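You operate a simulated robot arm through the tools that you are given. There is no shell and no other tool.

Carry out the task below with a simulated robot arm. There is one attempt and no reset: what you move stays moved.

## Task
Switch the bath off and drain it empty.
Fine: orange heat knob on COOL; pump and power off before the drain opens; close the drain after.

It is judged by the outcome, as a careful person would: the job done as asked, and still so three seconds after it is handed in. It fails if anything else is knocked over, pushed out of place, dropped, spilled or broken.

## Robot
A 7-joint arm with a two-finger gripper, fixed in place. Base frame: the origin is at the foot of the arm, x ahead of it, y to its left, z up. Units: m, degrees, N and s.
With the tool pointing down near the work surface it reaches from about 0.3 to 0.74 m from the base axis. Its first joint turns from -166.0 to 166.0 degrees. Payload 2.94 kg.
The tool frame sits at the grasp point between the pads (the TCP): z along the fingers, y along the line on which they close. The tips reach 0.03 m beyond it. Largest opening 0.138 m; the body of the gripper starts 0.109 m behind the TCP.
Orientation is that of the tool frame in the base frame, as [roll, pitch, yaw] about the fixed x, y, z axes, in that order (R = Rz(yaw) Ry(pitch) Rx(roll)). With the fingers straight down and closing along the base's y, the tool's x points along the base's -x, its y along +y and its z along -z.

## Interface
- The arm moves only by the tool servo_tool. Its argument "moves" is a list of rows, each an object of numbers (a shift or turn left out is 0, a gripper value left out holds the last): "tx", "ty", "tz": the shift along the tool's x, y, z in units of 200 mm (1.0 is 200 mm); "ax", "ay", "az": the turn, a rotation vector about the tool's x, y, z in units of 180 degrees (1.0 is 180 degrees). In form: [{"tx": .., "ty": .., "tz": .., "ax": .., "ay": .., "az": ..}, ...]. A call has 1 to 20 rows; each row is the pose to reach, as a shift and turn from the pose commanded when the call began, along the tool's axes at that moment. "grip" is the closure in counts, from 0 (fully open) to 255 (shut), set as the call begins (left out, the last holds). A call with a number of a shift or a turn outside -1 to 1 is refused whole. Rows are played at 5 a second. More than 0.05 m and 8.6 degrees between two rows, or a gripper value outside its range, and nothing of the call is played. A pose out of reach is approached as far as the arm can. The call stops where the force on the tool passes 40 N (or 10 N more than at its start, if that is more) or the arm is blocked; 0.2 s more then pass. Each finger halts on what it meets, pressing with about 43 N; the grip force reading is that of the motor and also rises with nothing between the fingers. The clock runs only during rows and for 0.2 s after the last one: add rows that repeat a pose to give the fingers time. It gives the time, the measured TCP pose, the force on the tool (base axes), the opening and the grip force at its end, in the units of the frame above (readings bear some noise), with the torque about the TCP (base axes, N m) and any sound that the robot's microphone picked up.
- Cameras (640 x 400 px; columns grow to the right, rows downward): "scene" is fixed at [0.4019, 0.4993, 1.4684]; the picture's right is [-0.78, -0.63, 0.00], its down [-0.41, 0.51, -0.75] and it looks along [0.47, -0.58, -0.66] (base axes); focal length 320 px, centre (320, 200). "wrist" rides on the gripper at [0.071, 0.019, -0.146] in the tool frame; the picture's right is [-0.26, 0.97, 0.00], its down [-0.85, -0.23, -0.48] and it looks along [-0.46, -0.12, 0.88] (tool axes); focal length 280 px, centre (320, 200).
- snapshot(camera): a new picture of that camera. The clock stands still meanwhile.
- slide_trunk(by): slides the trunk up (or, below 0, down) by that many m; the arm rides with it, the base frame stays. It gives what a move gives, with no picture.
- locate(camera, pixels): for up to 12 pixels [column, row] of the newest picture of that camera ("zoom" is the newest enlarged one), the place [x, y, z] in the base frame of the surface seen there, good to about 0.002 m. The clock stands still meanwhile.
- enlarge(camera, box): a new picture of the part [left, top, right, bottom] of that camera's present view, enlarged. The clock stands still meanwhile.
- close_job(): hands the job in; it is judged then, once.

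Open the gripper and draw the arm clear of the work before you hand the job in, unless the task says otherwise.

The tools are called as a command line: name --argument value ..., lists and objects as JSON in quotes. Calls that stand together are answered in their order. servo_tool: Moves the arm, as the interface text tells. Its arguments: {"type":"object","properties":{"moves":{"type":"array"},"grip":{"type":"number"}},"required":["moves"]} The other tools are called the same way: slide_trunk (by) slides the trunk up or down; snapshot (camera) takes a picture; locate (camera, pixels) gives the place of the surface under pixels of a picture; enlarge (camera, box) takes an enlarged picture of a part of a camera's view; close_job () hands the job in.

At the start:

```text
time: 0.0
ee_pos: [0.5095, -0.0461, 1.2226]
tcp_rot: [180.0, -0.1, -180.0]
wrist_force: [-0.3, 0.1, -0.3]
wrist_torque: [-0.02, -0.03, 0.0]
gripper_width: 0.1381
grasp_force: 0.1
trunk travel left (down, up): [-0.425, 0.029]
```

scene: 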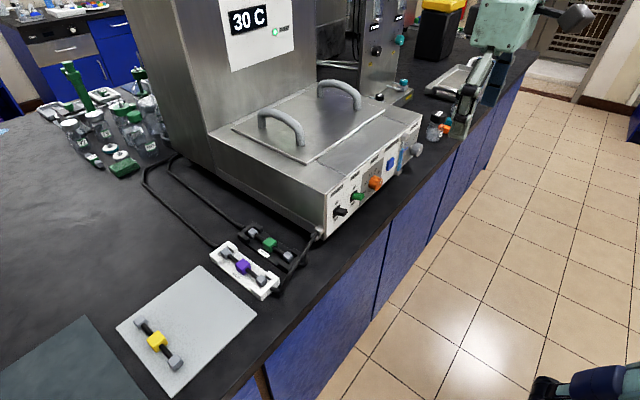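
wrist: 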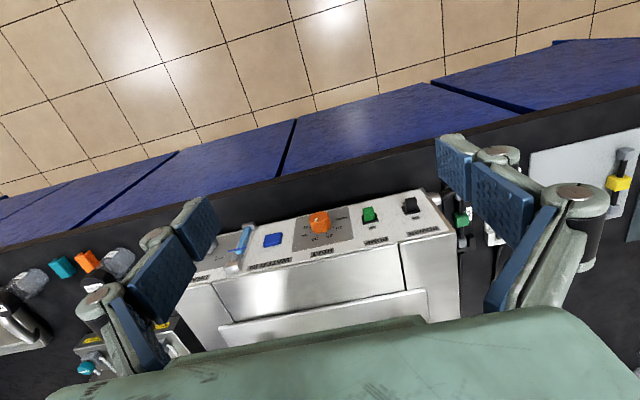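

The scene picture shows the bath with a control panel around pixels (320-420, 140-230). I enlarge it to read the labels on the controls.

enlarge --camera "scene" --box '[310, 120, 438, 240]'

enlarge --camera "wrist" --box '[190, 180, 470, 355]'

enlarge --camera "scene" --box '[180, 200, 340, 300]'

```text
3.33 times, centred on (374, 180) of scene
```

zoom: 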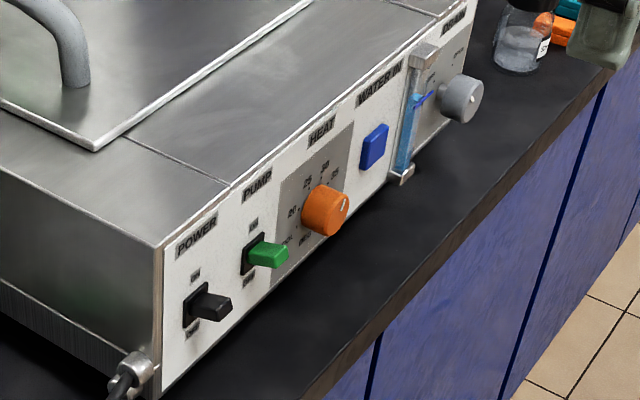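

```text
2.29 times, centred on (330, 268) of wrist
```

zoom: 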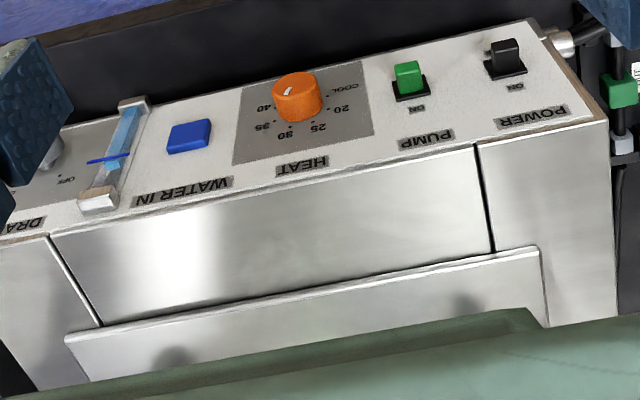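

```text
4.00 times, centred on (260, 250) of scene
```

zoom: 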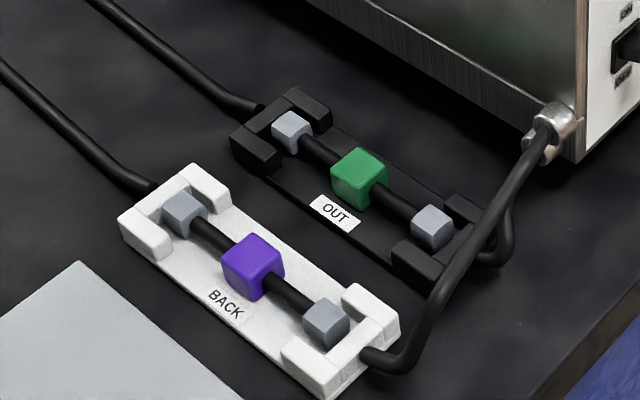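

The panel has POWER, PUMP, HEAT, WATER IN, a level gauge and a DRAIN knob. I look closer at the drain side, the display and the surroundings.

enlarge --camera "scene" --box '[380, 60, 508, 140]'

enlarge --camera "scene" --box '[380, 120, 444, 190]'

enlarge --camera "scene" --box '[180, 0, 436, 160]'

snapshot --camera "scene"

locate --camera "scene" --pixels '[[342, 211], [358, 196], [375, 182], [391, 162], [416, 150], [326, 234], [420, 118], [332, 195], [360, 250], [401, 158], [300, 155], [240, 150]]'

```text
5.00 times, centred on (444, 100) of scene
```

zoom: 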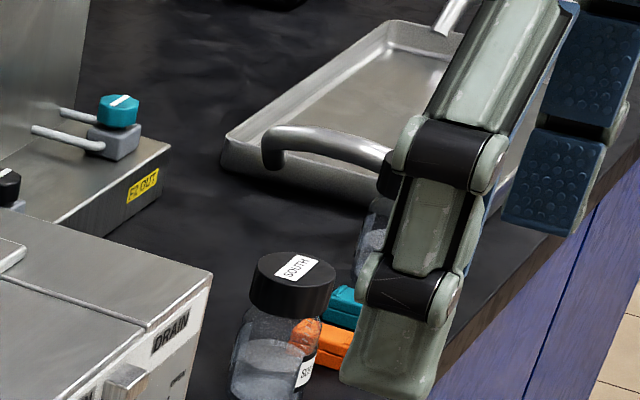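

```text
5.71 times, centred on (412, 155) of scene
```

zoom: 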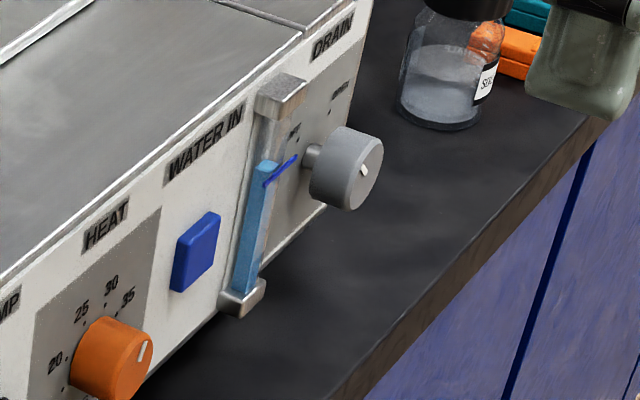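

```text
2.50 times, centred on (308, 80) of scene
```

zoom: 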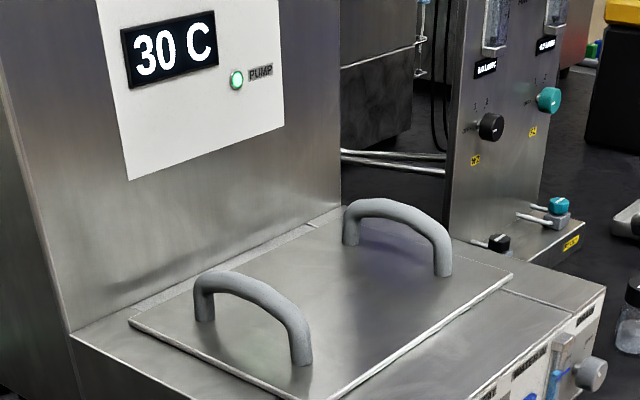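

```text
taken
```

scene: 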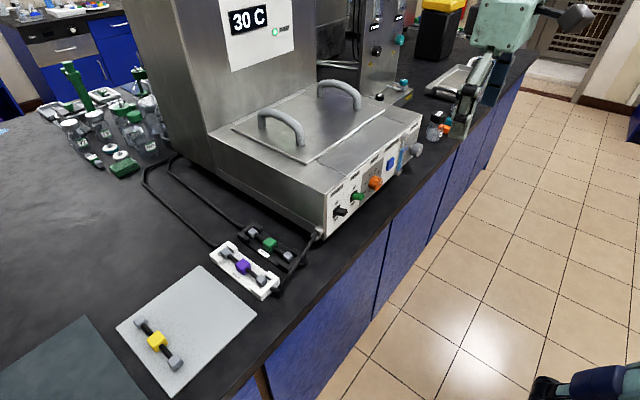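

```text
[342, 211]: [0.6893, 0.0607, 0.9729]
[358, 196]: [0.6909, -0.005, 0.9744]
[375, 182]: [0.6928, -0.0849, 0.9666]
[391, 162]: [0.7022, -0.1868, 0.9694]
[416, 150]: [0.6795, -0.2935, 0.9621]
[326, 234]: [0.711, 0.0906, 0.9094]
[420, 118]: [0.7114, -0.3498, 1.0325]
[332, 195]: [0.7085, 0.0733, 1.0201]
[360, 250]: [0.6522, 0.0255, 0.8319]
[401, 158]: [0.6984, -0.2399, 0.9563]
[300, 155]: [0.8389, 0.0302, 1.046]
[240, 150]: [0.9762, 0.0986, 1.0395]
```

The panel is a vertical face near x≈0.71 with the controls facing the arm at z≈0.97. I locate the bench edge, jar and knob details before planning the approach.

locate --camera "scene" --pixels '[[380, 215], [372, 225], [376, 221], [368, 229], [436, 125], [430, 140], [345, 228], [411, 152], [418, 153], [270, 283], [318, 236], [400, 170]]'

enlarge --camera "wrist" --box '[290, 180, 450, 280]'

enlarge --camera "scene" --box '[322, 165, 390, 230]'

```text
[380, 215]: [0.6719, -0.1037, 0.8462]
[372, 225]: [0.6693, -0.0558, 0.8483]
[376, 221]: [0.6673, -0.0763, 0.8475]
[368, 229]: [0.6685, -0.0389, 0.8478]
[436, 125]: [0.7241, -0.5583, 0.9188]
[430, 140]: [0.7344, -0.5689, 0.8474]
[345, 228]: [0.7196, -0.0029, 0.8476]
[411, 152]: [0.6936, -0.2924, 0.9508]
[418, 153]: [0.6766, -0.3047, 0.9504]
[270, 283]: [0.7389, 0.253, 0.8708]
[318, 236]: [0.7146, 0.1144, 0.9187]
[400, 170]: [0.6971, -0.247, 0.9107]
```

```text
4.00 times, centred on (370, 230) of wrist
```

zoom: 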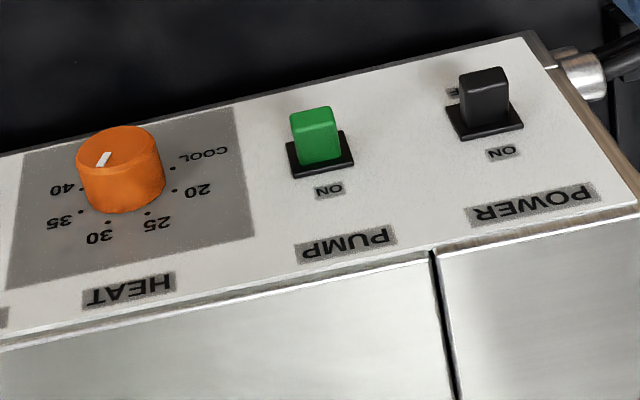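

```text
6.15 times, centred on (356, 198) of scene
```

zoom: 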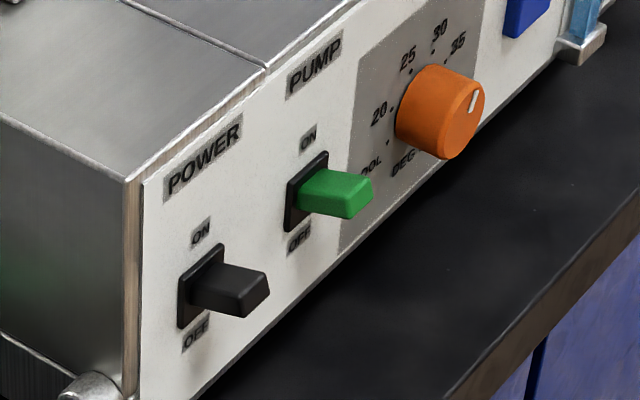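

The bench top is z≈0.847 with its edge at x≈0.65; levers appear to be on ON (up). I start tilting the tool toward the panel (turn about tool y by −45°), pulling back slightly, to see the panel frontally.

servo_tool --moves '[{"tx": 0.05, "ay": -0.0417}, {"tx": 0.1, "ay": -0.0833}, {"tx": 0.15, "ay": -0.125}, {"tx": 0.2, "ay": -0.1667}, {"tx": 0.25, "ay": -0.2083}, {"tx": 0.25, "ay": -0.25}]' --grip 0

snapshot --camera "wrist"

snapshot --camera "scene"

```text
time: 1.4
ee_pos: [0.4565, -0.0498, 1.1498]
tcp_rot: [179.0, 32.5, 179.2]
wrist_force: [0.1, -0.5, 0.1]
wrist_torque: [0.01, 0.02, 0.01]
gripper_width: 0.138
grasp_force: 0.0
trunk travel left (down, up): [-0.425, 0.029]
stopped in row 6: the arm was blocked; the commanded pose is now the measured one
```

```text
taken
```

wrist: 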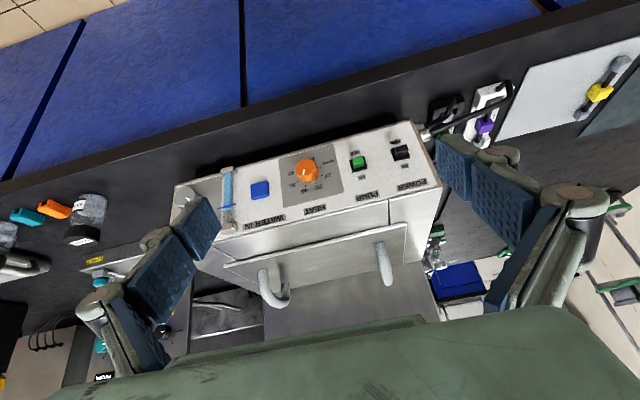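

```text
taken
```

scene: 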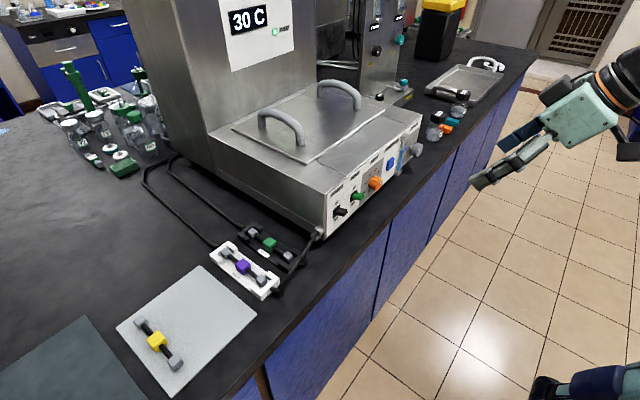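

The arm ran into a joint limit at 32.5° tilt, with the TCP clear of the bench (x=0.456). I lower the trunk by 0.3 m to give the wrist a better configuration for pointing forward.

slide_trunk --by -0.3

```text
time: 4.4
ee_pos: [0.4552, -0.0485, 0.8496]
tcp_rot: [179.0, 32.3, 179.2]
wrist_force: [0.0, 0.0, 0.0]
wrist_torque: [-0.02, -0.03, -0.01]
gripper_width: 0.138
grasp_force: 0.0
trunk travel left (down, up): [-0.125, 0.329]
```

The TCP is now at z≈0.85. I raise it straight up by 0.2 m at the present tilt, away from the bench.

servo_tool --moves '[{"tx": -0.107, "tz": -0.169}, {"tx": -0.215, "tz": -0.337}, {"tx": -0.322, "tz": -0.506}, {"tx": -0.43, "tz": -0.674}, {"tx": -0.537, "tz": -0.843}]'

```text
time: 5.2
ee_pos: [0.4611, -0.0509, 0.9066]
tcp_rot: [178.3, 24.0, 178.6]
wrist_force: [0.6, 0.9, 0.8]
wrist_torque: [-0.02, -0.01, 0.03]
gripper_width: 0.138
grasp_force: 0.0
trunk travel left (down, up): [-0.125, 0.329]
stopped in row 4: the arm was blocked; the commanded pose is now the measured one
```

Blocked again: the wrist is too folded this close to the base. I lower the trunk the rest of the way, then will move forward and up from there (TCP at x=0.46 is well clear of the bench edge at x≈0.65).

slide_trunk --by -0.12

snapshot --camera "scene"

```text
time: 6.7
ee_pos: [0.461, -0.051, 0.7875]
tcp_rot: [178.3, 23.9, 178.7]
wrist_force: [-0.8, 0.5, 0.3]
wrist_torque: [-0.02, 0.01, 0.0]
gripper_width: 0.1378
grasp_force: 0.0
trunk travel left (down, up): [-0.005, 0.449]
```

```text
taken
```

scene: 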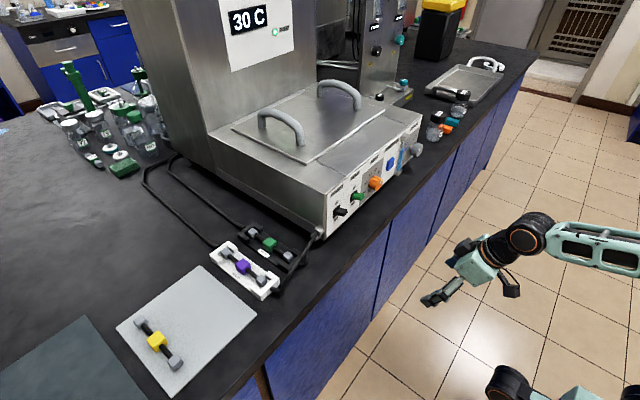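

The trunk is down and the arm is in front of the bench, clear. I raise the TCP about 0.2 m (and 4 cm forward), still in front of the bench edge.

servo_tool --moves '[{"tx": -0.118, "tz": -0.166}, {"tx": -0.236, "tz": -0.333}, {"tx": -0.354, "tz": -0.499}, {"tx": -0.472, "tz": -0.666}, {"tx": -0.59, "tz": -0.832}, {"tx": -0.59, "tz": -0.832}]'

```text
time: 8.1
ee_pos: [0.4991, -0.0571, 0.9949]
tcp_rot: [178.3, 24.6, 178.7]
wrist_force: [0.3, -0.9, -1.1]
wrist_torque: [-0.01, 0.0, 0.0]
gripper_width: 0.138
grasp_force: 0.0
trunk travel left (down, up): [-0.005, 0.449]
```

That worked. Now I tilt the tool further toward the panel (by about 35°) while rising to z≈1.07.

servo_tool --moves '[{"tx": -0.05, "tz": -0.064, "ay": -0.0394}, {"tx": -0.1, "tz": -0.128, "ay": -0.0788}, {"tx": -0.15, "tz": -0.193, "ay": -0.118}, {"tx": -0.2, "tz": -0.257, "ay": -0.158}, {"tx": -0.257, "tz": -0.322, "ay": -0.197}, {"tx": -0.257, "tz": -0.322, "ay": -0.197}]'

snapshot --camera "wrist"

snapshot --camera "scene"

```text
time: 9.2
ee_pos: [0.5534, -0.0621, 0.9729]
tcp_rot: [177.3, 44.7, 177.1]
wrist_force: [-0.8, -0.1, 0.5]
wrist_torque: [-0.04, 0.0, -0.03]
gripper_width: 0.138
grasp_force: 0.0
trunk travel left (down, up): [-0.005, 0.449]
stopped in row 5: the arm was blocked; the commanded pose is now the measured one
```

```text
taken
```

wrist: 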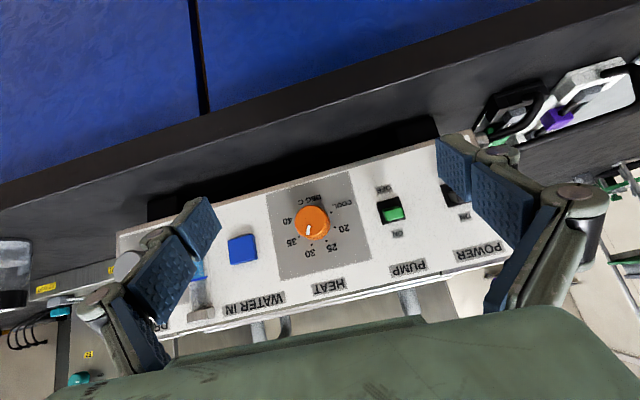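

```text
taken
```

scene: 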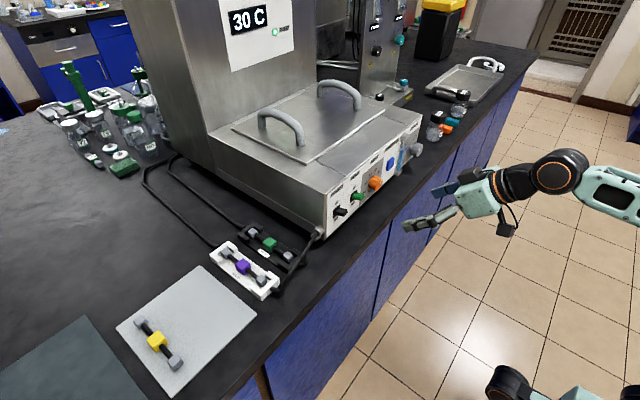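

Now the panel is visible nearly head-on (upside down) with the heat knob at pixel (312,222). I enlarge it to read the pointer and switch positions.

enlarge --camera "wrist" --box '[260, 150, 500, 300]'

enlarge --camera "wrist" --box '[90, 190, 270, 350]'

locate --camera "wrist" --pixels '[[312, 222], [308, 230], [334, 222], [293, 222], [391, 210], [390, 216], [450, 195], [241, 248], [307, 261], [355, 190], [285, 190], [345, 250]]'

```text
2.67 times, centred on (380, 225) of wrist
```

zoom: 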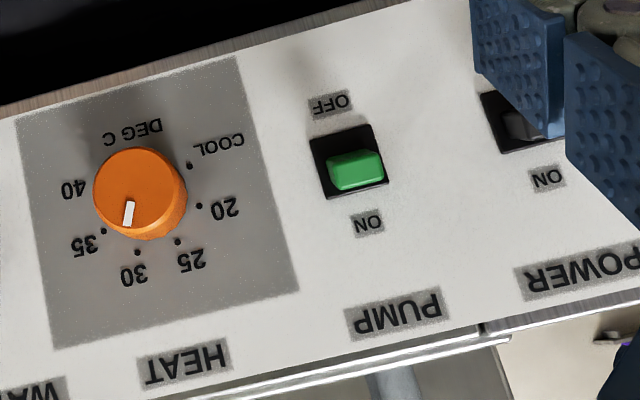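

```text
2.50 times, centred on (180, 270) of wrist
```

zoom: 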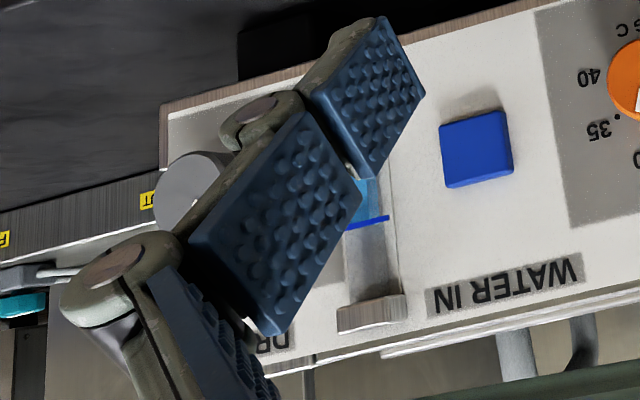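

```text
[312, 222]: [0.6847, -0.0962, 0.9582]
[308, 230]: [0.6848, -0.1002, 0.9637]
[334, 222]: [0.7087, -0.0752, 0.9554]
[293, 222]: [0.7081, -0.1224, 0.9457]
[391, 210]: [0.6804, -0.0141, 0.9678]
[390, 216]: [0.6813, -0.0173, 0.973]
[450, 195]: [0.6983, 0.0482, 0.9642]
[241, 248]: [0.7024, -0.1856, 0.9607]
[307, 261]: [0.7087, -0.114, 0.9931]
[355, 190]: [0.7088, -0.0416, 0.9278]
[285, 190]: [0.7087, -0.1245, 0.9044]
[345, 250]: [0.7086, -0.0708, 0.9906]
```

The heat pointer is near 30 and both levers sit on ON. I zoom on the heat knob to measure dot positions and pointer angle.

enlarge --camera "wrist" --box '[272, 180, 368, 270]'

```text
4.44 times, centred on (320, 225) of wrist
```

zoom: 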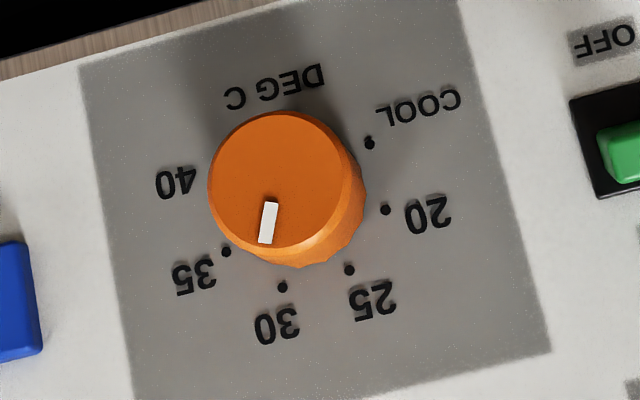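

locate --camera "zoom" --pixels '[[369, 143], [386, 210], [349, 271], [282, 288], [226, 252], [270, 203], [265, 240], [275, 115], [212, 185], [338, 190], [270, 247], [355, 240]]'

```text
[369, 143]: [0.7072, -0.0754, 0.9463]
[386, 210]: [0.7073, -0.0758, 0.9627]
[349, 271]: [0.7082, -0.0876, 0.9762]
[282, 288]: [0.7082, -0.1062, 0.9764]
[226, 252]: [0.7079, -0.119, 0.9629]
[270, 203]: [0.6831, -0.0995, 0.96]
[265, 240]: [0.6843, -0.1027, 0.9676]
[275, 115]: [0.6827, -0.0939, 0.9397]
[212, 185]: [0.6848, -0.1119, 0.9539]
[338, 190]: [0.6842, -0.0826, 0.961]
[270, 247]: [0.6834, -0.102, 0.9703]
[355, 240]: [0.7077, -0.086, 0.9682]
```

The dots give a knob axis at y≈-0.0972, z≈0.9545, pointer at +22.5° (30), COOL at about −112.5°, so about 135° counter‑clockwise is needed. I check the levers closely too.

enlarge --camera "wrist" --box '[370, 165, 466, 255]'

locate --camera "zoom" --pixels '[[68, 165], [130, 165], [100, 180], [100, 210], [90, 240], [120, 150], [70, 130], [145, 240], [100, 130], [65, 200], [135, 220], [90, 290]]'

```text
4.44 times, centred on (418, 210) of wrist
```

zoom: 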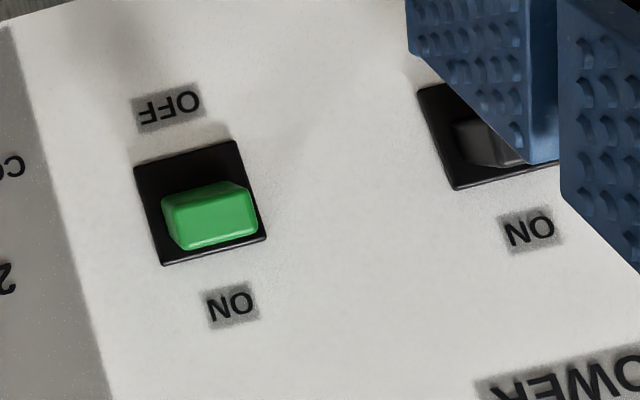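

```text
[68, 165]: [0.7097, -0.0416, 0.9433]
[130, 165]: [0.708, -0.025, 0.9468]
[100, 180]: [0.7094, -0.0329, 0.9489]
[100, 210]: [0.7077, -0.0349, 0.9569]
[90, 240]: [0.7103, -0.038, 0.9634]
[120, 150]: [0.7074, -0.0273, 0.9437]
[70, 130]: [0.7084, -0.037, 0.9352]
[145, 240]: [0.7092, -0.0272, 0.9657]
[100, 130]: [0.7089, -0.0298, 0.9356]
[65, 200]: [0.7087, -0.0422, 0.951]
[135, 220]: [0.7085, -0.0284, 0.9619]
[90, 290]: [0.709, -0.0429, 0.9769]
```

The pump lever is at zoom pixel (212,215) on its black bezel. I locate the lever's end and the bezel corners.

locate --camera "zoom" --pixels '[[138, 172], [233, 145], [262, 236], [166, 262], [170, 205], [182, 247], [253, 232], [240, 190], [215, 220], [230, 303], [170, 108], [200, 185]]'

```text
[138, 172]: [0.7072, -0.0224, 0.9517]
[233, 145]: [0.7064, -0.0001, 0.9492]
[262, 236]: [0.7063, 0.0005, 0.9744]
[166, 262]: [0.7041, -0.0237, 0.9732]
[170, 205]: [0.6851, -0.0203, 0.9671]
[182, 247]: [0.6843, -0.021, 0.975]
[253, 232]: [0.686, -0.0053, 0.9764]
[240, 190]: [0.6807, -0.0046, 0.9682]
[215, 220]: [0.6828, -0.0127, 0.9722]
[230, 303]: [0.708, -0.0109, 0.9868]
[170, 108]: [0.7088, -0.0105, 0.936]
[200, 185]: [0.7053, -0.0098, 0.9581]
```

The pump lever tip is at (0.683, -0.0127, 0.972), bezel centre z≈0.962, so it is up=ON. I move to a pre-grasp about 6 cm off the heat knob, squaring the tool to 45° and partly closing the fingers to about 6 cm so they clear the neighbours.

servo_tool --moves '[{"tx": -0.1026, "ty": -0.0406, "tz": 0.0364, "ax": 0.001, "ay": -0.0004, "az": -0.003}, {"tx": -0.2052, "ty": -0.0812, "tz": 0.0728, "ax": 0.002, "ay": -0.0007, "az": -0.006}, {"tx": -0.3079, "ty": -0.1219, "tz": 0.1091, "ax": 0.003, "ay": -0.001, "az": -0.009}, {"tx": -0.4105, "ty": -0.1625, "tz": 0.1455, "ax": 0.0036, "ay": -0.0014, "az": -0.0115}, {"tx": -0.4105, "ty": -0.1625, "tz": 0.1455, "ax": 0.0036, "ay": -0.0014, "az": -0.0115}, {"tx": -0.4105, "ty": -0.1625, "tz": 0.1455, "ax": 0.0036, "ay": -0.0014, "az": -0.0115}]' --grip 145

snapshot --camera "wrist"

snapshot --camera "scene"

```text
time: 10.6
ee_pos: [0.6305, -0.0956, 1.0142]
tcp_rot: [-179.9, 45.6, -179.7]
wrist_force: [0.9, -0.6, -0.1]
wrist_torque: [-0.01, -0.05, 0.01]
gripper_width: 0.0594
grasp_force: 0.0
trunk travel left (down, up): [-0.005, 0.449]
```

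```text
taken
```

wrist: 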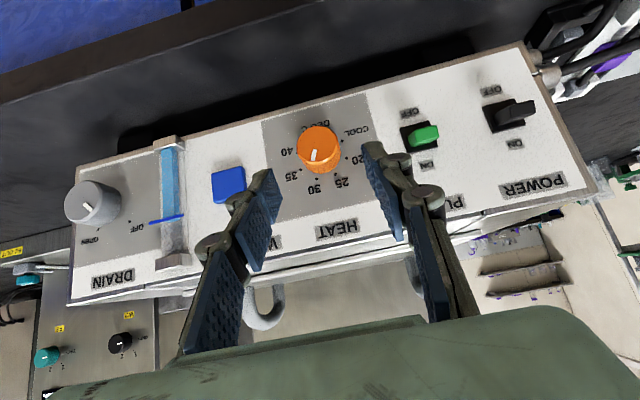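

```text
taken
```

scene: 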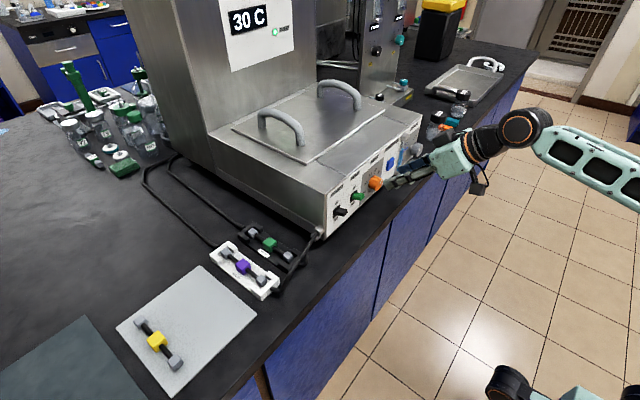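

The pre-grasp pose is good and the fingers are open 5.9 cm. I test how far the tool can tilt toward horizontal here (pure turn about tool y), since a horizontal tool would allow turning knobs directly.

servo_tool --moves '[{"ay": -0.04}, {"ay": -0.08}, {"ay": -0.12}, {"ay": -0.16}, {"ay": -0.2}, {"ay": -0.24}, {"ay": -0.24}]'

enlarge --camera "wrist" --box '[40, 100, 280, 300]'

```text
time: 12.2
ee_pos: [0.6302, -0.0962, 1.013]
tcp_rot: [-179.4, 88.8, -179.2]
wrist_force: [-0.1, -0.7, -1.0]
wrist_torque: [0.0, 0.02, 0.0]
gripper_width: 0.0594
grasp_force: 0.1
out of reach, approached as far as the arm can: row 5
trunk travel left (down, up): [-0.005, 0.449]
```

```text
2.00 times, centred on (160, 200) of wrist
```

zoom: 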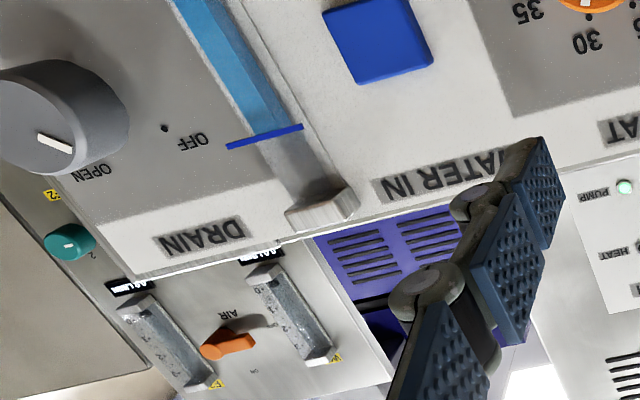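

The tool can point fully horizontal (pitch 88.8°) here. I square it to 90° and lower the TCP to the knob axis height z≈0.9545, staying at x≈0.63 in front of the knob.

servo_tool --moves '[{"tx": 0.15, "ty": -0.003, "ay": -0.003}, {"tx": 0.2925, "ty": -0.005, "tz": 0.005, "ay": -0.0067}, {"tx": 0.2925, "ty": -0.005, "tz": 0.005, "ay": -0.0067}]'

snapshot --camera "wrist"

snapshot --camera "scene"

```text
time: 13.0
ee_pos: [0.6298, -0.0982, 0.9566]
tcp_rot: [-42.0, 89.9, -41.8]
wrist_force: [-0.2, -0.2, 0.1]
wrist_torque: [0.01, 0.04, 0.0]
gripper_width: 0.0595
grasp_force: 0.1
trunk travel left (down, up): [-0.005, 0.449]
```

```text
taken
```

wrist: 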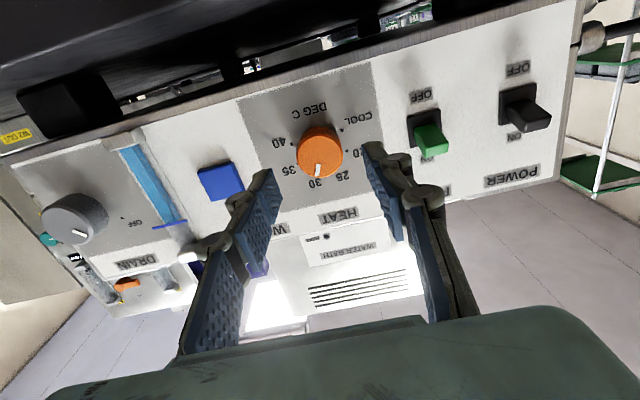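

```text
taken
```

scene: 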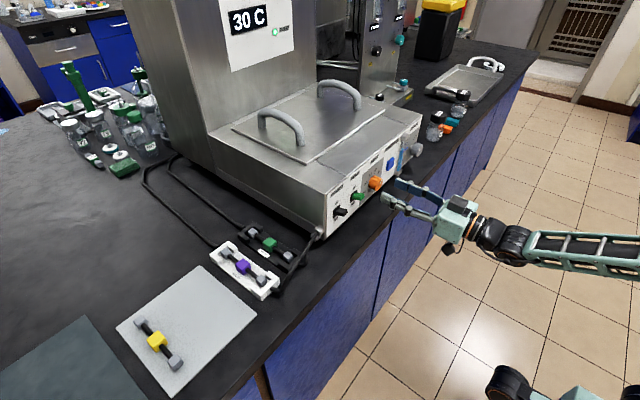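

The tool is now horizontal in front of the heat knob. Before grasping, I check the drain knob's pointer and the gauge from this view.

enlarge --camera "wrist" --box '[20, 130, 212, 290]'

enlarge --camera "scene" --box '[384, 125, 432, 175]'

```text
2.50 times, centred on (116, 210) of wrist
```

zoom: 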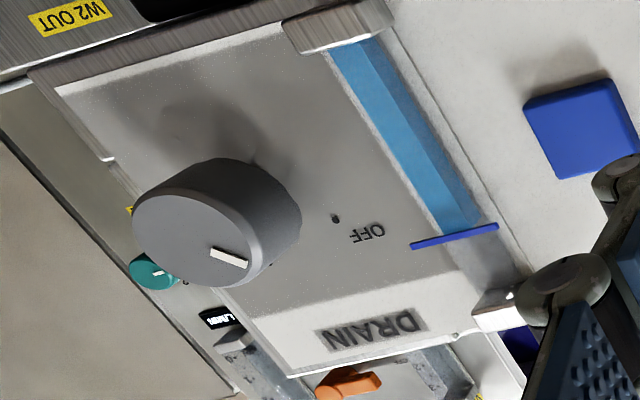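

```text
8.00 times, centred on (408, 150) of scene
```

zoom: 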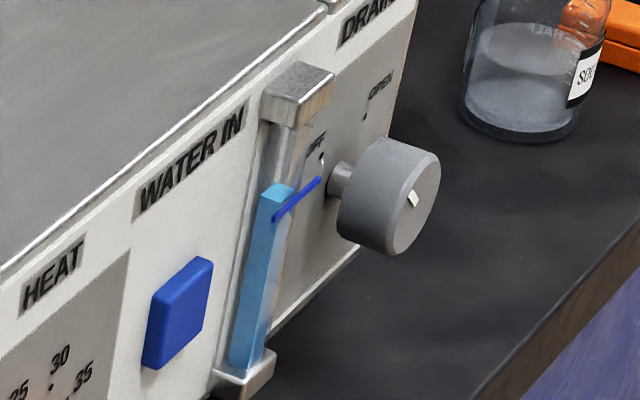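

Drain pointer is at OFF and the gauge is full. Now I roll the open gripper +67.5° about the knob axis at the pre-grasp distance, so a single grip can turn the knob 135° counter-clockwise.

servo_tool --moves '[{"tx": 0.005, "ty": 0.0025, "az": 0.047}, {"tx": 0.0105, "ty": 0.005, "az": 0.094}, {"tx": 0.0105, "ty": 0.005, "az": 0.141}, {"tx": 0.0105, "ty": 0.005, "az": 0.188}, {"tx": 0.0105, "ty": 0.005, "az": 0.235}, {"tx": 0.0105, "ty": 0.005, "az": 0.282}, {"tx": 0.0105, "ty": 0.005, "az": 0.329}, {"tx": 0.0105, "ty": 0.005, "az": 0.375}, {"tx": 0.0105, "ty": 0.005, "az": 0.375}]'

snapshot --camera "wrist"

```text
time: 15.0
ee_pos: [0.6296, -0.0955, 0.9532]
tcp_rot: [90.0, 22.4, 90.1]
wrist_force: [-0.1, 0.1, -1.1]
wrist_torque: [0.02, 0.05, 0.02]
gripper_width: 0.0593
grasp_force: 0.0
trunk travel left (down, up): [-0.005, 0.449]
```

```text
taken
```

wrist: 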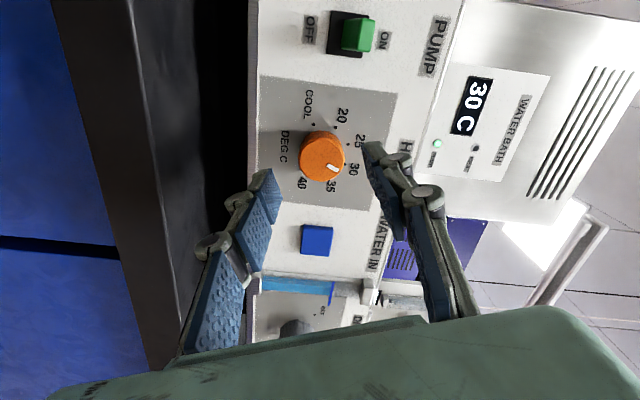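

The gripper is rolled 67.5° with the tool axis along +x. I advance along the tool axis so the tips reach about x≈0.702 around the knob (panel at 0.7087), with a small centring correction.

servo_tool --moves '[{"tx": -0.0103, "ty": 0.003, "tz": 0.07}, {"tx": -0.0103, "ty": 0.003, "tz": 0.14}, {"tx": -0.0103, "ty": 0.003, "tz": 0.212}, {"tx": -0.0103, "ty": 0.003, "tz": 0.212}]'

snapshot --camera "wrist"

enlarge --camera "scene" --box '[340, 140, 440, 220]'

```text
time: 16.0
ee_pos: [0.6723, -0.0971, 0.9567]
tcp_rot: [89.9, 22.5, 90.2]
wrist_force: [0.4, -0.4, -0.5]
wrist_torque: [-0.01, 0.01, 0.03]
gripper_width: 0.0595
grasp_force: 0.0
trunk travel left (down, up): [-0.005, 0.449]
```

```text
taken
```

wrist: 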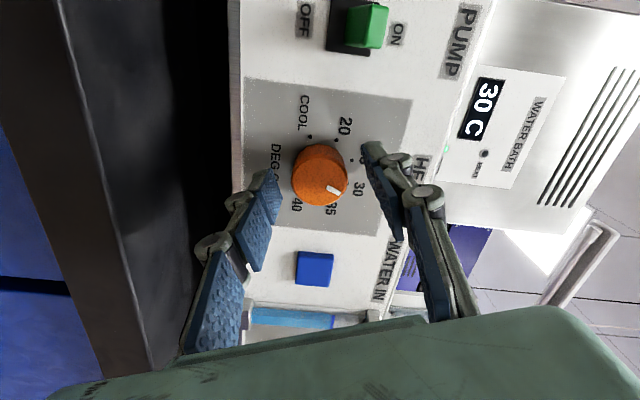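

```text
5.00 times, centred on (390, 180) of scene
```

zoom: 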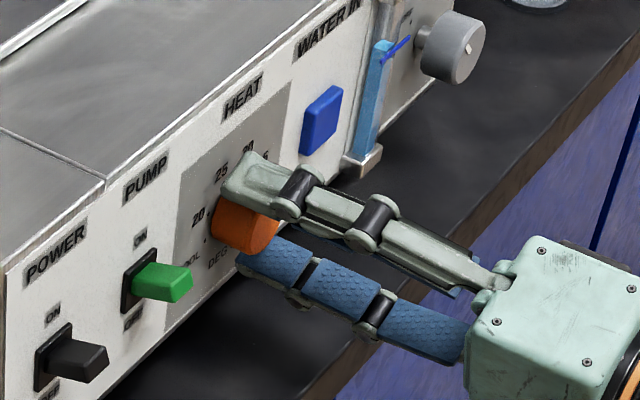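

Both fingers straddle the knob without touching. I close the gripper on it, holding the pose for time to close.

servo_tool --moves '[{"tz": 0.0}, {"tz": 0.0}, {"tz": 0.0}, {"tz": 0.0}]' --grip 255

snapshot --camera "wrist"

```text
time: 17.0
ee_pos: [0.6718, -0.0968, 0.9559]
tcp_rot: [90.0, 22.6, 90.1]
wrist_force: [0.4, -1.4, -1.1]
wrist_torque: [-0.01, 0.01, -0.04]
gripper_width: 0.0353
grasp_force: 45.0
trunk travel left (down, up): [-0.005, 0.449]
```

```text
taken
```

wrist: 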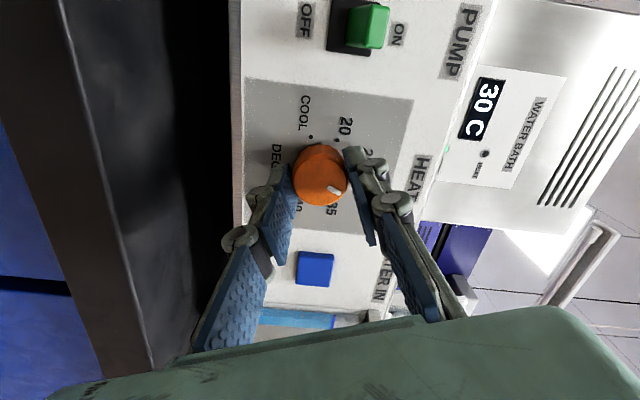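

The knob is gripped (width 35 mm, 45 N). I turn it counter-clockwise by 45° first and check the effect.

servo_tool --moves '[{"az": -0.042}, {"az": -0.083}, {"az": -0.125}, {"az": -0.167}, {"az": -0.208}, {"az": -0.25}, {"az": -0.25}]'

snapshot --camera "wrist"

```text
time: 18.6
ee_pos: [0.6718, -0.0975, 0.9546]
tcp_rot: [89.8, 67.6, 89.9]
wrist_force: [3.8, 0.1, 1.2]
wrist_torque: [0.05, -0.01, 0.0]
gripper_width: 0.0349
grasp_force: 44.5
trunk travel left (down, up): [-0.005, 0.449]
```

```text
taken
```

wrist: 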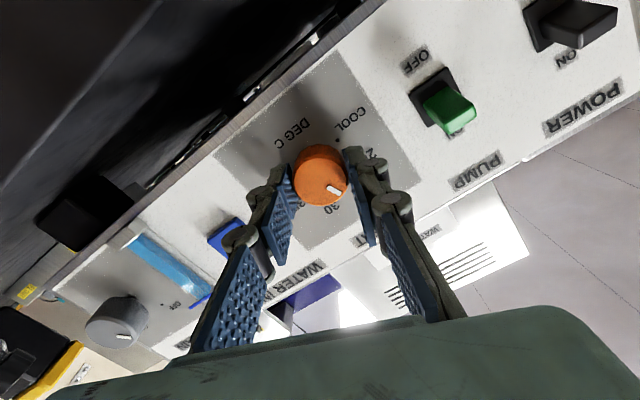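

The pointer stays fixed in the gripper's view while the panel rotates: the knob is turning. I continue the remaining 90° counter-clockwise.

servo_tool --moves '[{"az": -0.042}, {"az": -0.083}, {"az": -0.125}, {"az": -0.167}, {"az": -0.208}, {"az": -0.25}, {"az": -0.292}, {"az": -0.333}, {"az": -0.375}, {"az": -0.417}, {"az": -0.458}, {"az": -0.5}, {"az": -0.5}]'

snapshot --camera "wrist"

```text
time: 21.4
ee_pos: [0.6734, -0.0973, 0.9553]
tcp_rot: [-90.0, 22.5, -89.8]
wrist_force: [6.0, 5.1, 3.4]
wrist_torque: [0.0, 0.01, -0.25]
gripper_width: 0.0354
grasp_force: 45.5
trunk travel left (down, up): [-0.005, 0.449]
```

```text
taken
```

wrist: 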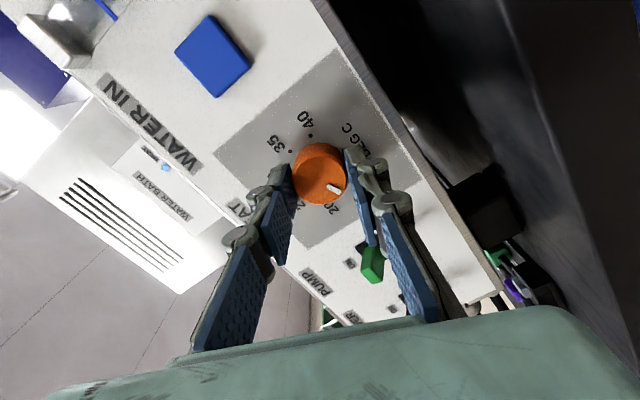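

The 135° turn is done. I open the fingers to about 6 cm and check the pointer while still close.

servo_tool --moves '[{"tz": 0.0}, {"tz": 0.0}, {"tz": 0.0}]' --grip 145

servo_tool --moves '[{"tz": -0.1}, {"tz": -0.2}, {"tz": -0.3}, {"tz": -0.4}, {"tz": -0.4}]'

enlarge --camera "wrist" --box '[240, 80, 400, 200]'

snapshot --camera "wrist"

```text
time: 22.2
ee_pos: [0.672, -0.0967, 0.9547]
tcp_rot: [-90.1, 22.6, -89.9]
wrist_force: [-0.6, -0.2, -0.3]
wrist_torque: [-0.02, 0.02, -0.01]
gripper_width: 0.0595
grasp_force: 0.0
trunk travel left (down, up): [-0.005, 0.449]
```

```text
time: 23.4
ee_pos: [0.5912, -0.0975, 0.9564]
tcp_rot: [-89.9, 22.4, -90.0]
wrist_force: [-0.1, 0.3, -0.8]
wrist_torque: [0.0, 0.01, 0.02]
gripper_width: 0.0596
grasp_force: 0.0
trunk travel left (down, up): [-0.005, 0.449]
```

```text
3.33 times, centred on (320, 140) of wrist
```

zoom: 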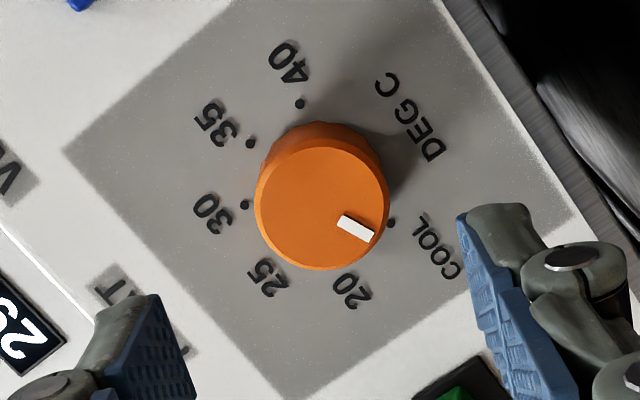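

```text
taken
```

wrist: 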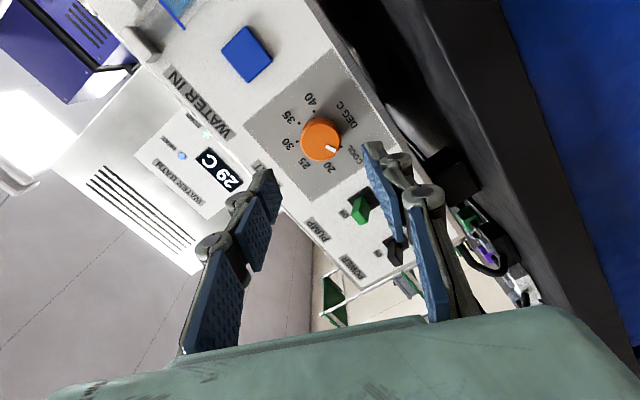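

The display now reads 29 °C with a blue indicator, and the pointer is toward COOL. I measure the pointer angle precisely.

locate --camera "zoom" --pixels '[[342, 220], [371, 237], [391, 223], [245, 204], [250, 143], [299, 103]]'

```text
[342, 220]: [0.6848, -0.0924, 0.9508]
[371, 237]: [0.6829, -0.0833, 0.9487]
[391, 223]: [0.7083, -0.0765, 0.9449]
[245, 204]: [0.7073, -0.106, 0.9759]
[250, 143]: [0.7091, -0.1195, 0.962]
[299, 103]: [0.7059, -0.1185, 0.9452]
```

Pointer measured at −112.6°, right on COOL. Next the pump: I roll the tool back level, close the fingers, and move in front of and above the pump lever (y≈-0.0127, z≈1.02), still at x≈0.60.

servo_tool --moves '[{"tx": -0.057, "ty": -0.0146, "tz": 0.005, "az": 0.0417}, {"tx": -0.114, "ty": -0.0292, "tz": 0.01, "az": 0.0833}, {"tx": -0.171, "ty": -0.0438, "tz": 0.015, "az": 0.125}, {"tx": -0.228, "ty": -0.0584, "tz": 0.02, "az": 0.1667}, {"tx": -0.285, "ty": -0.073, "tz": 0.025, "az": 0.2083}, {"tx": -0.342, "ty": -0.0876, "tz": 0.03, "az": 0.25}, {"tx": -0.399, "ty": -0.1022, "tz": 0.035, "az": 0.2917}, {"tx": -0.457, "ty": -0.1168, "tz": 0.04, "az": 0.3333}, {"tx": -0.5136, "ty": -0.1314, "tz": 0.045, "az": 0.375}, {"tx": -0.5136, "ty": -0.1314, "tz": 0.045, "az": 0.375}]' --grip 255

snapshot --camera "wrist"

snapshot --camera "scene"

```text
time: 25.6
ee_pos: [0.6005, -0.012, 1.0181]
tcp_rot: [69.0, 90.0, 69.1]
wrist_force: [0.3, -0.2, -0.2]
wrist_torque: [0.0, -0.02, -0.02]
gripper_width: 0.0001
grasp_force: 28.1
trunk travel left (down, up): [-0.005, 0.449]
```

```text
taken
```

wrist: 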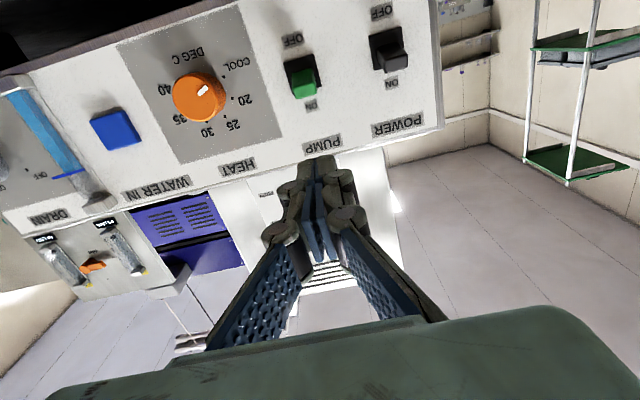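

```text
taken
```

scene: 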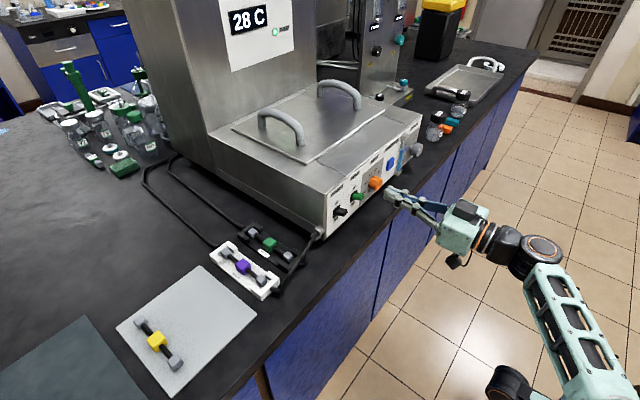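

The closed fingers are above and in front of the pump lever. I advance along +x to put the tips over the lever (tip x≈0.697).

servo_tool --moves '[{"tz": 0.11}, {"tz": 0.22}, {"tz": 0.3325}, {"tz": 0.3325}]'

enlarge --camera "scene" --box '[320, 150, 420, 230]'

snapshot --camera "wrist"

```text
time: 26.6
ee_pos: [0.6664, -0.0119, 1.0189]
tcp_rot: [164.7, 89.9, 164.7]
wrist_force: [-0.5, 0.5, -0.4]
wrist_torque: [0.01, 0.0, -0.04]
gripper_width: 0.0
grasp_force: 28.2
trunk travel left (down, up): [-0.005, 0.449]
```

```text
5.00 times, centred on (370, 190) of scene
```

zoom: 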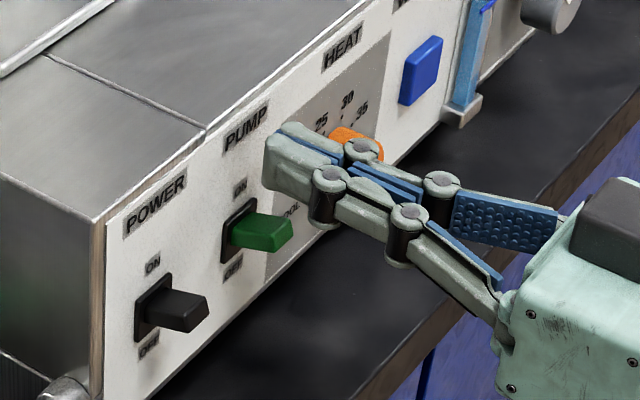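

```text
taken
```

wrist: 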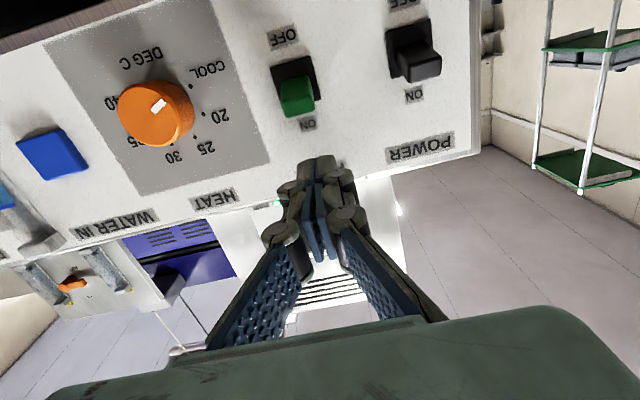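

The tips are right above the pump lever. I push straight down (tool +x) in small steps to about z≈0.969.

servo_tool --moves '[{"tx": 0.05}, {"tx": 0.1}, {"tx": 0.13}, {"tx": 0.15}, {"tx": 0.17}, {"tx": 0.19}, {"tx": 0.21}, {"tx": 0.23}, {"tx": 0.25}, {"tx": 0.25}]'

enlarge --camera "scene" --box '[320, 150, 420, 230]'

snapshot --camera "wrist"

```text
time: 28.8
ee_pos: [0.6668, -0.0134, 0.9721]
tcp_rot: [-1.9, 89.4, -1.7]
wrist_force: [1.9, 0.9, 20.2]
wrist_torque: [0.0, -0.55, 0.0]
gripper_width: 0.0059
grasp_force: 28.3
trunk travel left (down, up): [-0.005, 0.449]
```

```text
5.00 times, centred on (370, 190) of scene
```

zoom: 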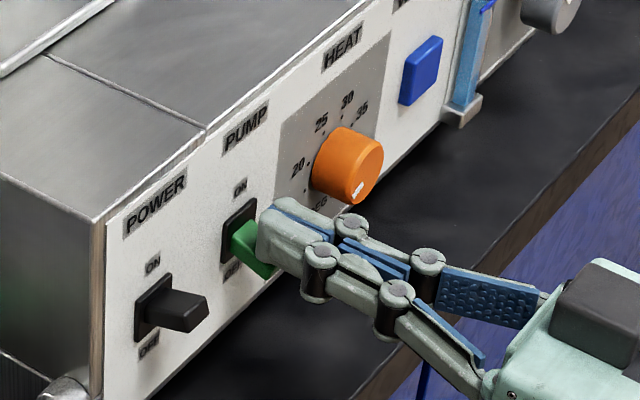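

```text
taken
```

wrist: 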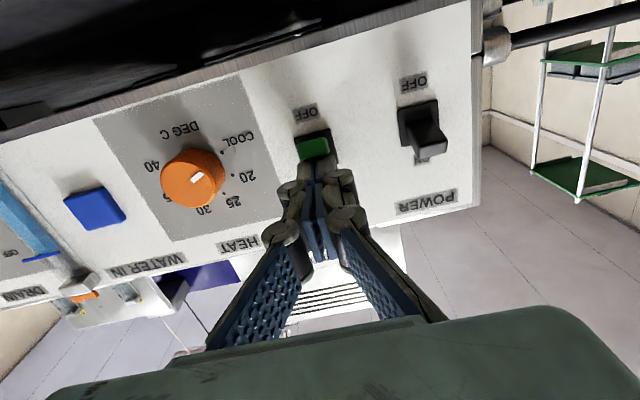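

The lever is pushed down (20 N reaction). I raise the tool and check the lever and the pump light.

servo_tool --moves '[{"tx": -0.06}, {"tx": -0.12}, {"tx": -0.18}, {"tx": -0.24}, {"tx": -0.24}]'

enlarge --camera "wrist" --box '[200, 0, 480, 175]'

enlarge --camera "scene" --box '[210, 0, 420, 230]'

```text
time: 30.0
ee_pos: [0.6671, -0.0124, 1.0171]
tcp_rot: [95.9, 90.0, 96.1]
wrist_force: [0.5, 0.4, -0.1]
wrist_torque: [-0.01, 0.0, -0.02]
gripper_width: 0.0
grasp_force: 28.3
trunk travel left (down, up): [-0.005, 0.449]
```

```text
2.29 times, centred on (340, 88) of wrist
```

zoom: 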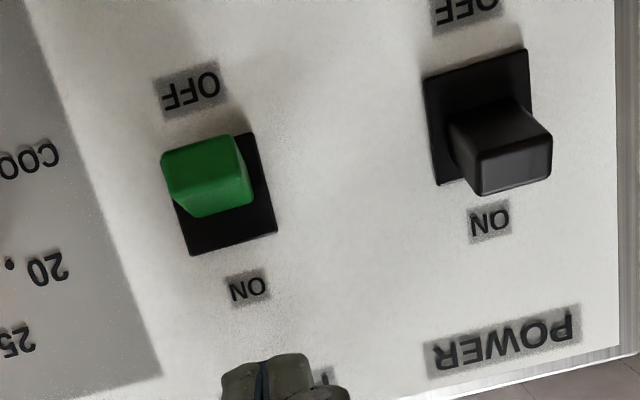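

```text
1.74 times, centred on (315, 115) of scene
```

zoom: 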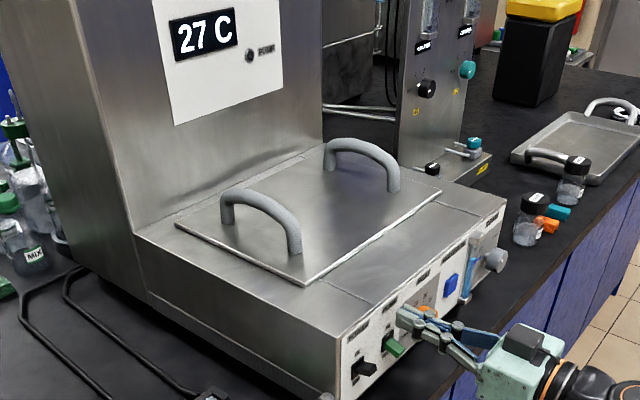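

Pump lever is down (OFF) and the pump light is out. I locate the power lever precisely.

enlarge --camera "wrist" --box '[360, 0, 480, 110]'

```text
3.64 times, centred on (420, 55) of wrist
```

zoom: 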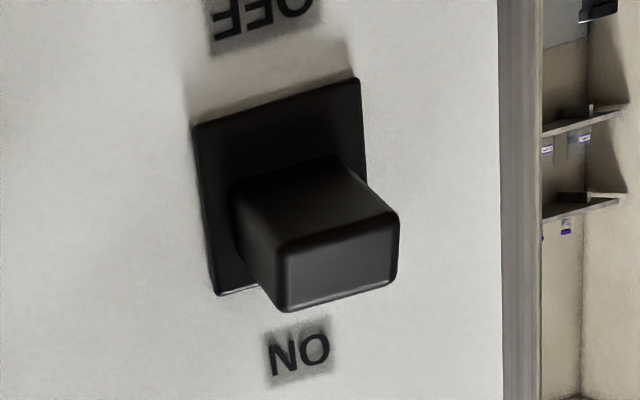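

locate --camera "zoom" --pixels '[[287, 300], [390, 275], [285, 250], [390, 222], [340, 265], [200, 130], [355, 85], [220, 290], [300, 195], [298, 352]]'

```text
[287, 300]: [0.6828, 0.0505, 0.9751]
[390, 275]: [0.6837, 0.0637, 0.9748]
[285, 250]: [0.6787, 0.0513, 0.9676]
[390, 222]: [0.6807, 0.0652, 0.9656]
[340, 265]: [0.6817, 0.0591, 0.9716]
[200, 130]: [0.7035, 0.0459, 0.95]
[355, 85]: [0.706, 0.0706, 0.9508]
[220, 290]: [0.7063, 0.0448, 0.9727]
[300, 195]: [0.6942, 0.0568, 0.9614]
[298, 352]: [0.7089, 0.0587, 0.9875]
```

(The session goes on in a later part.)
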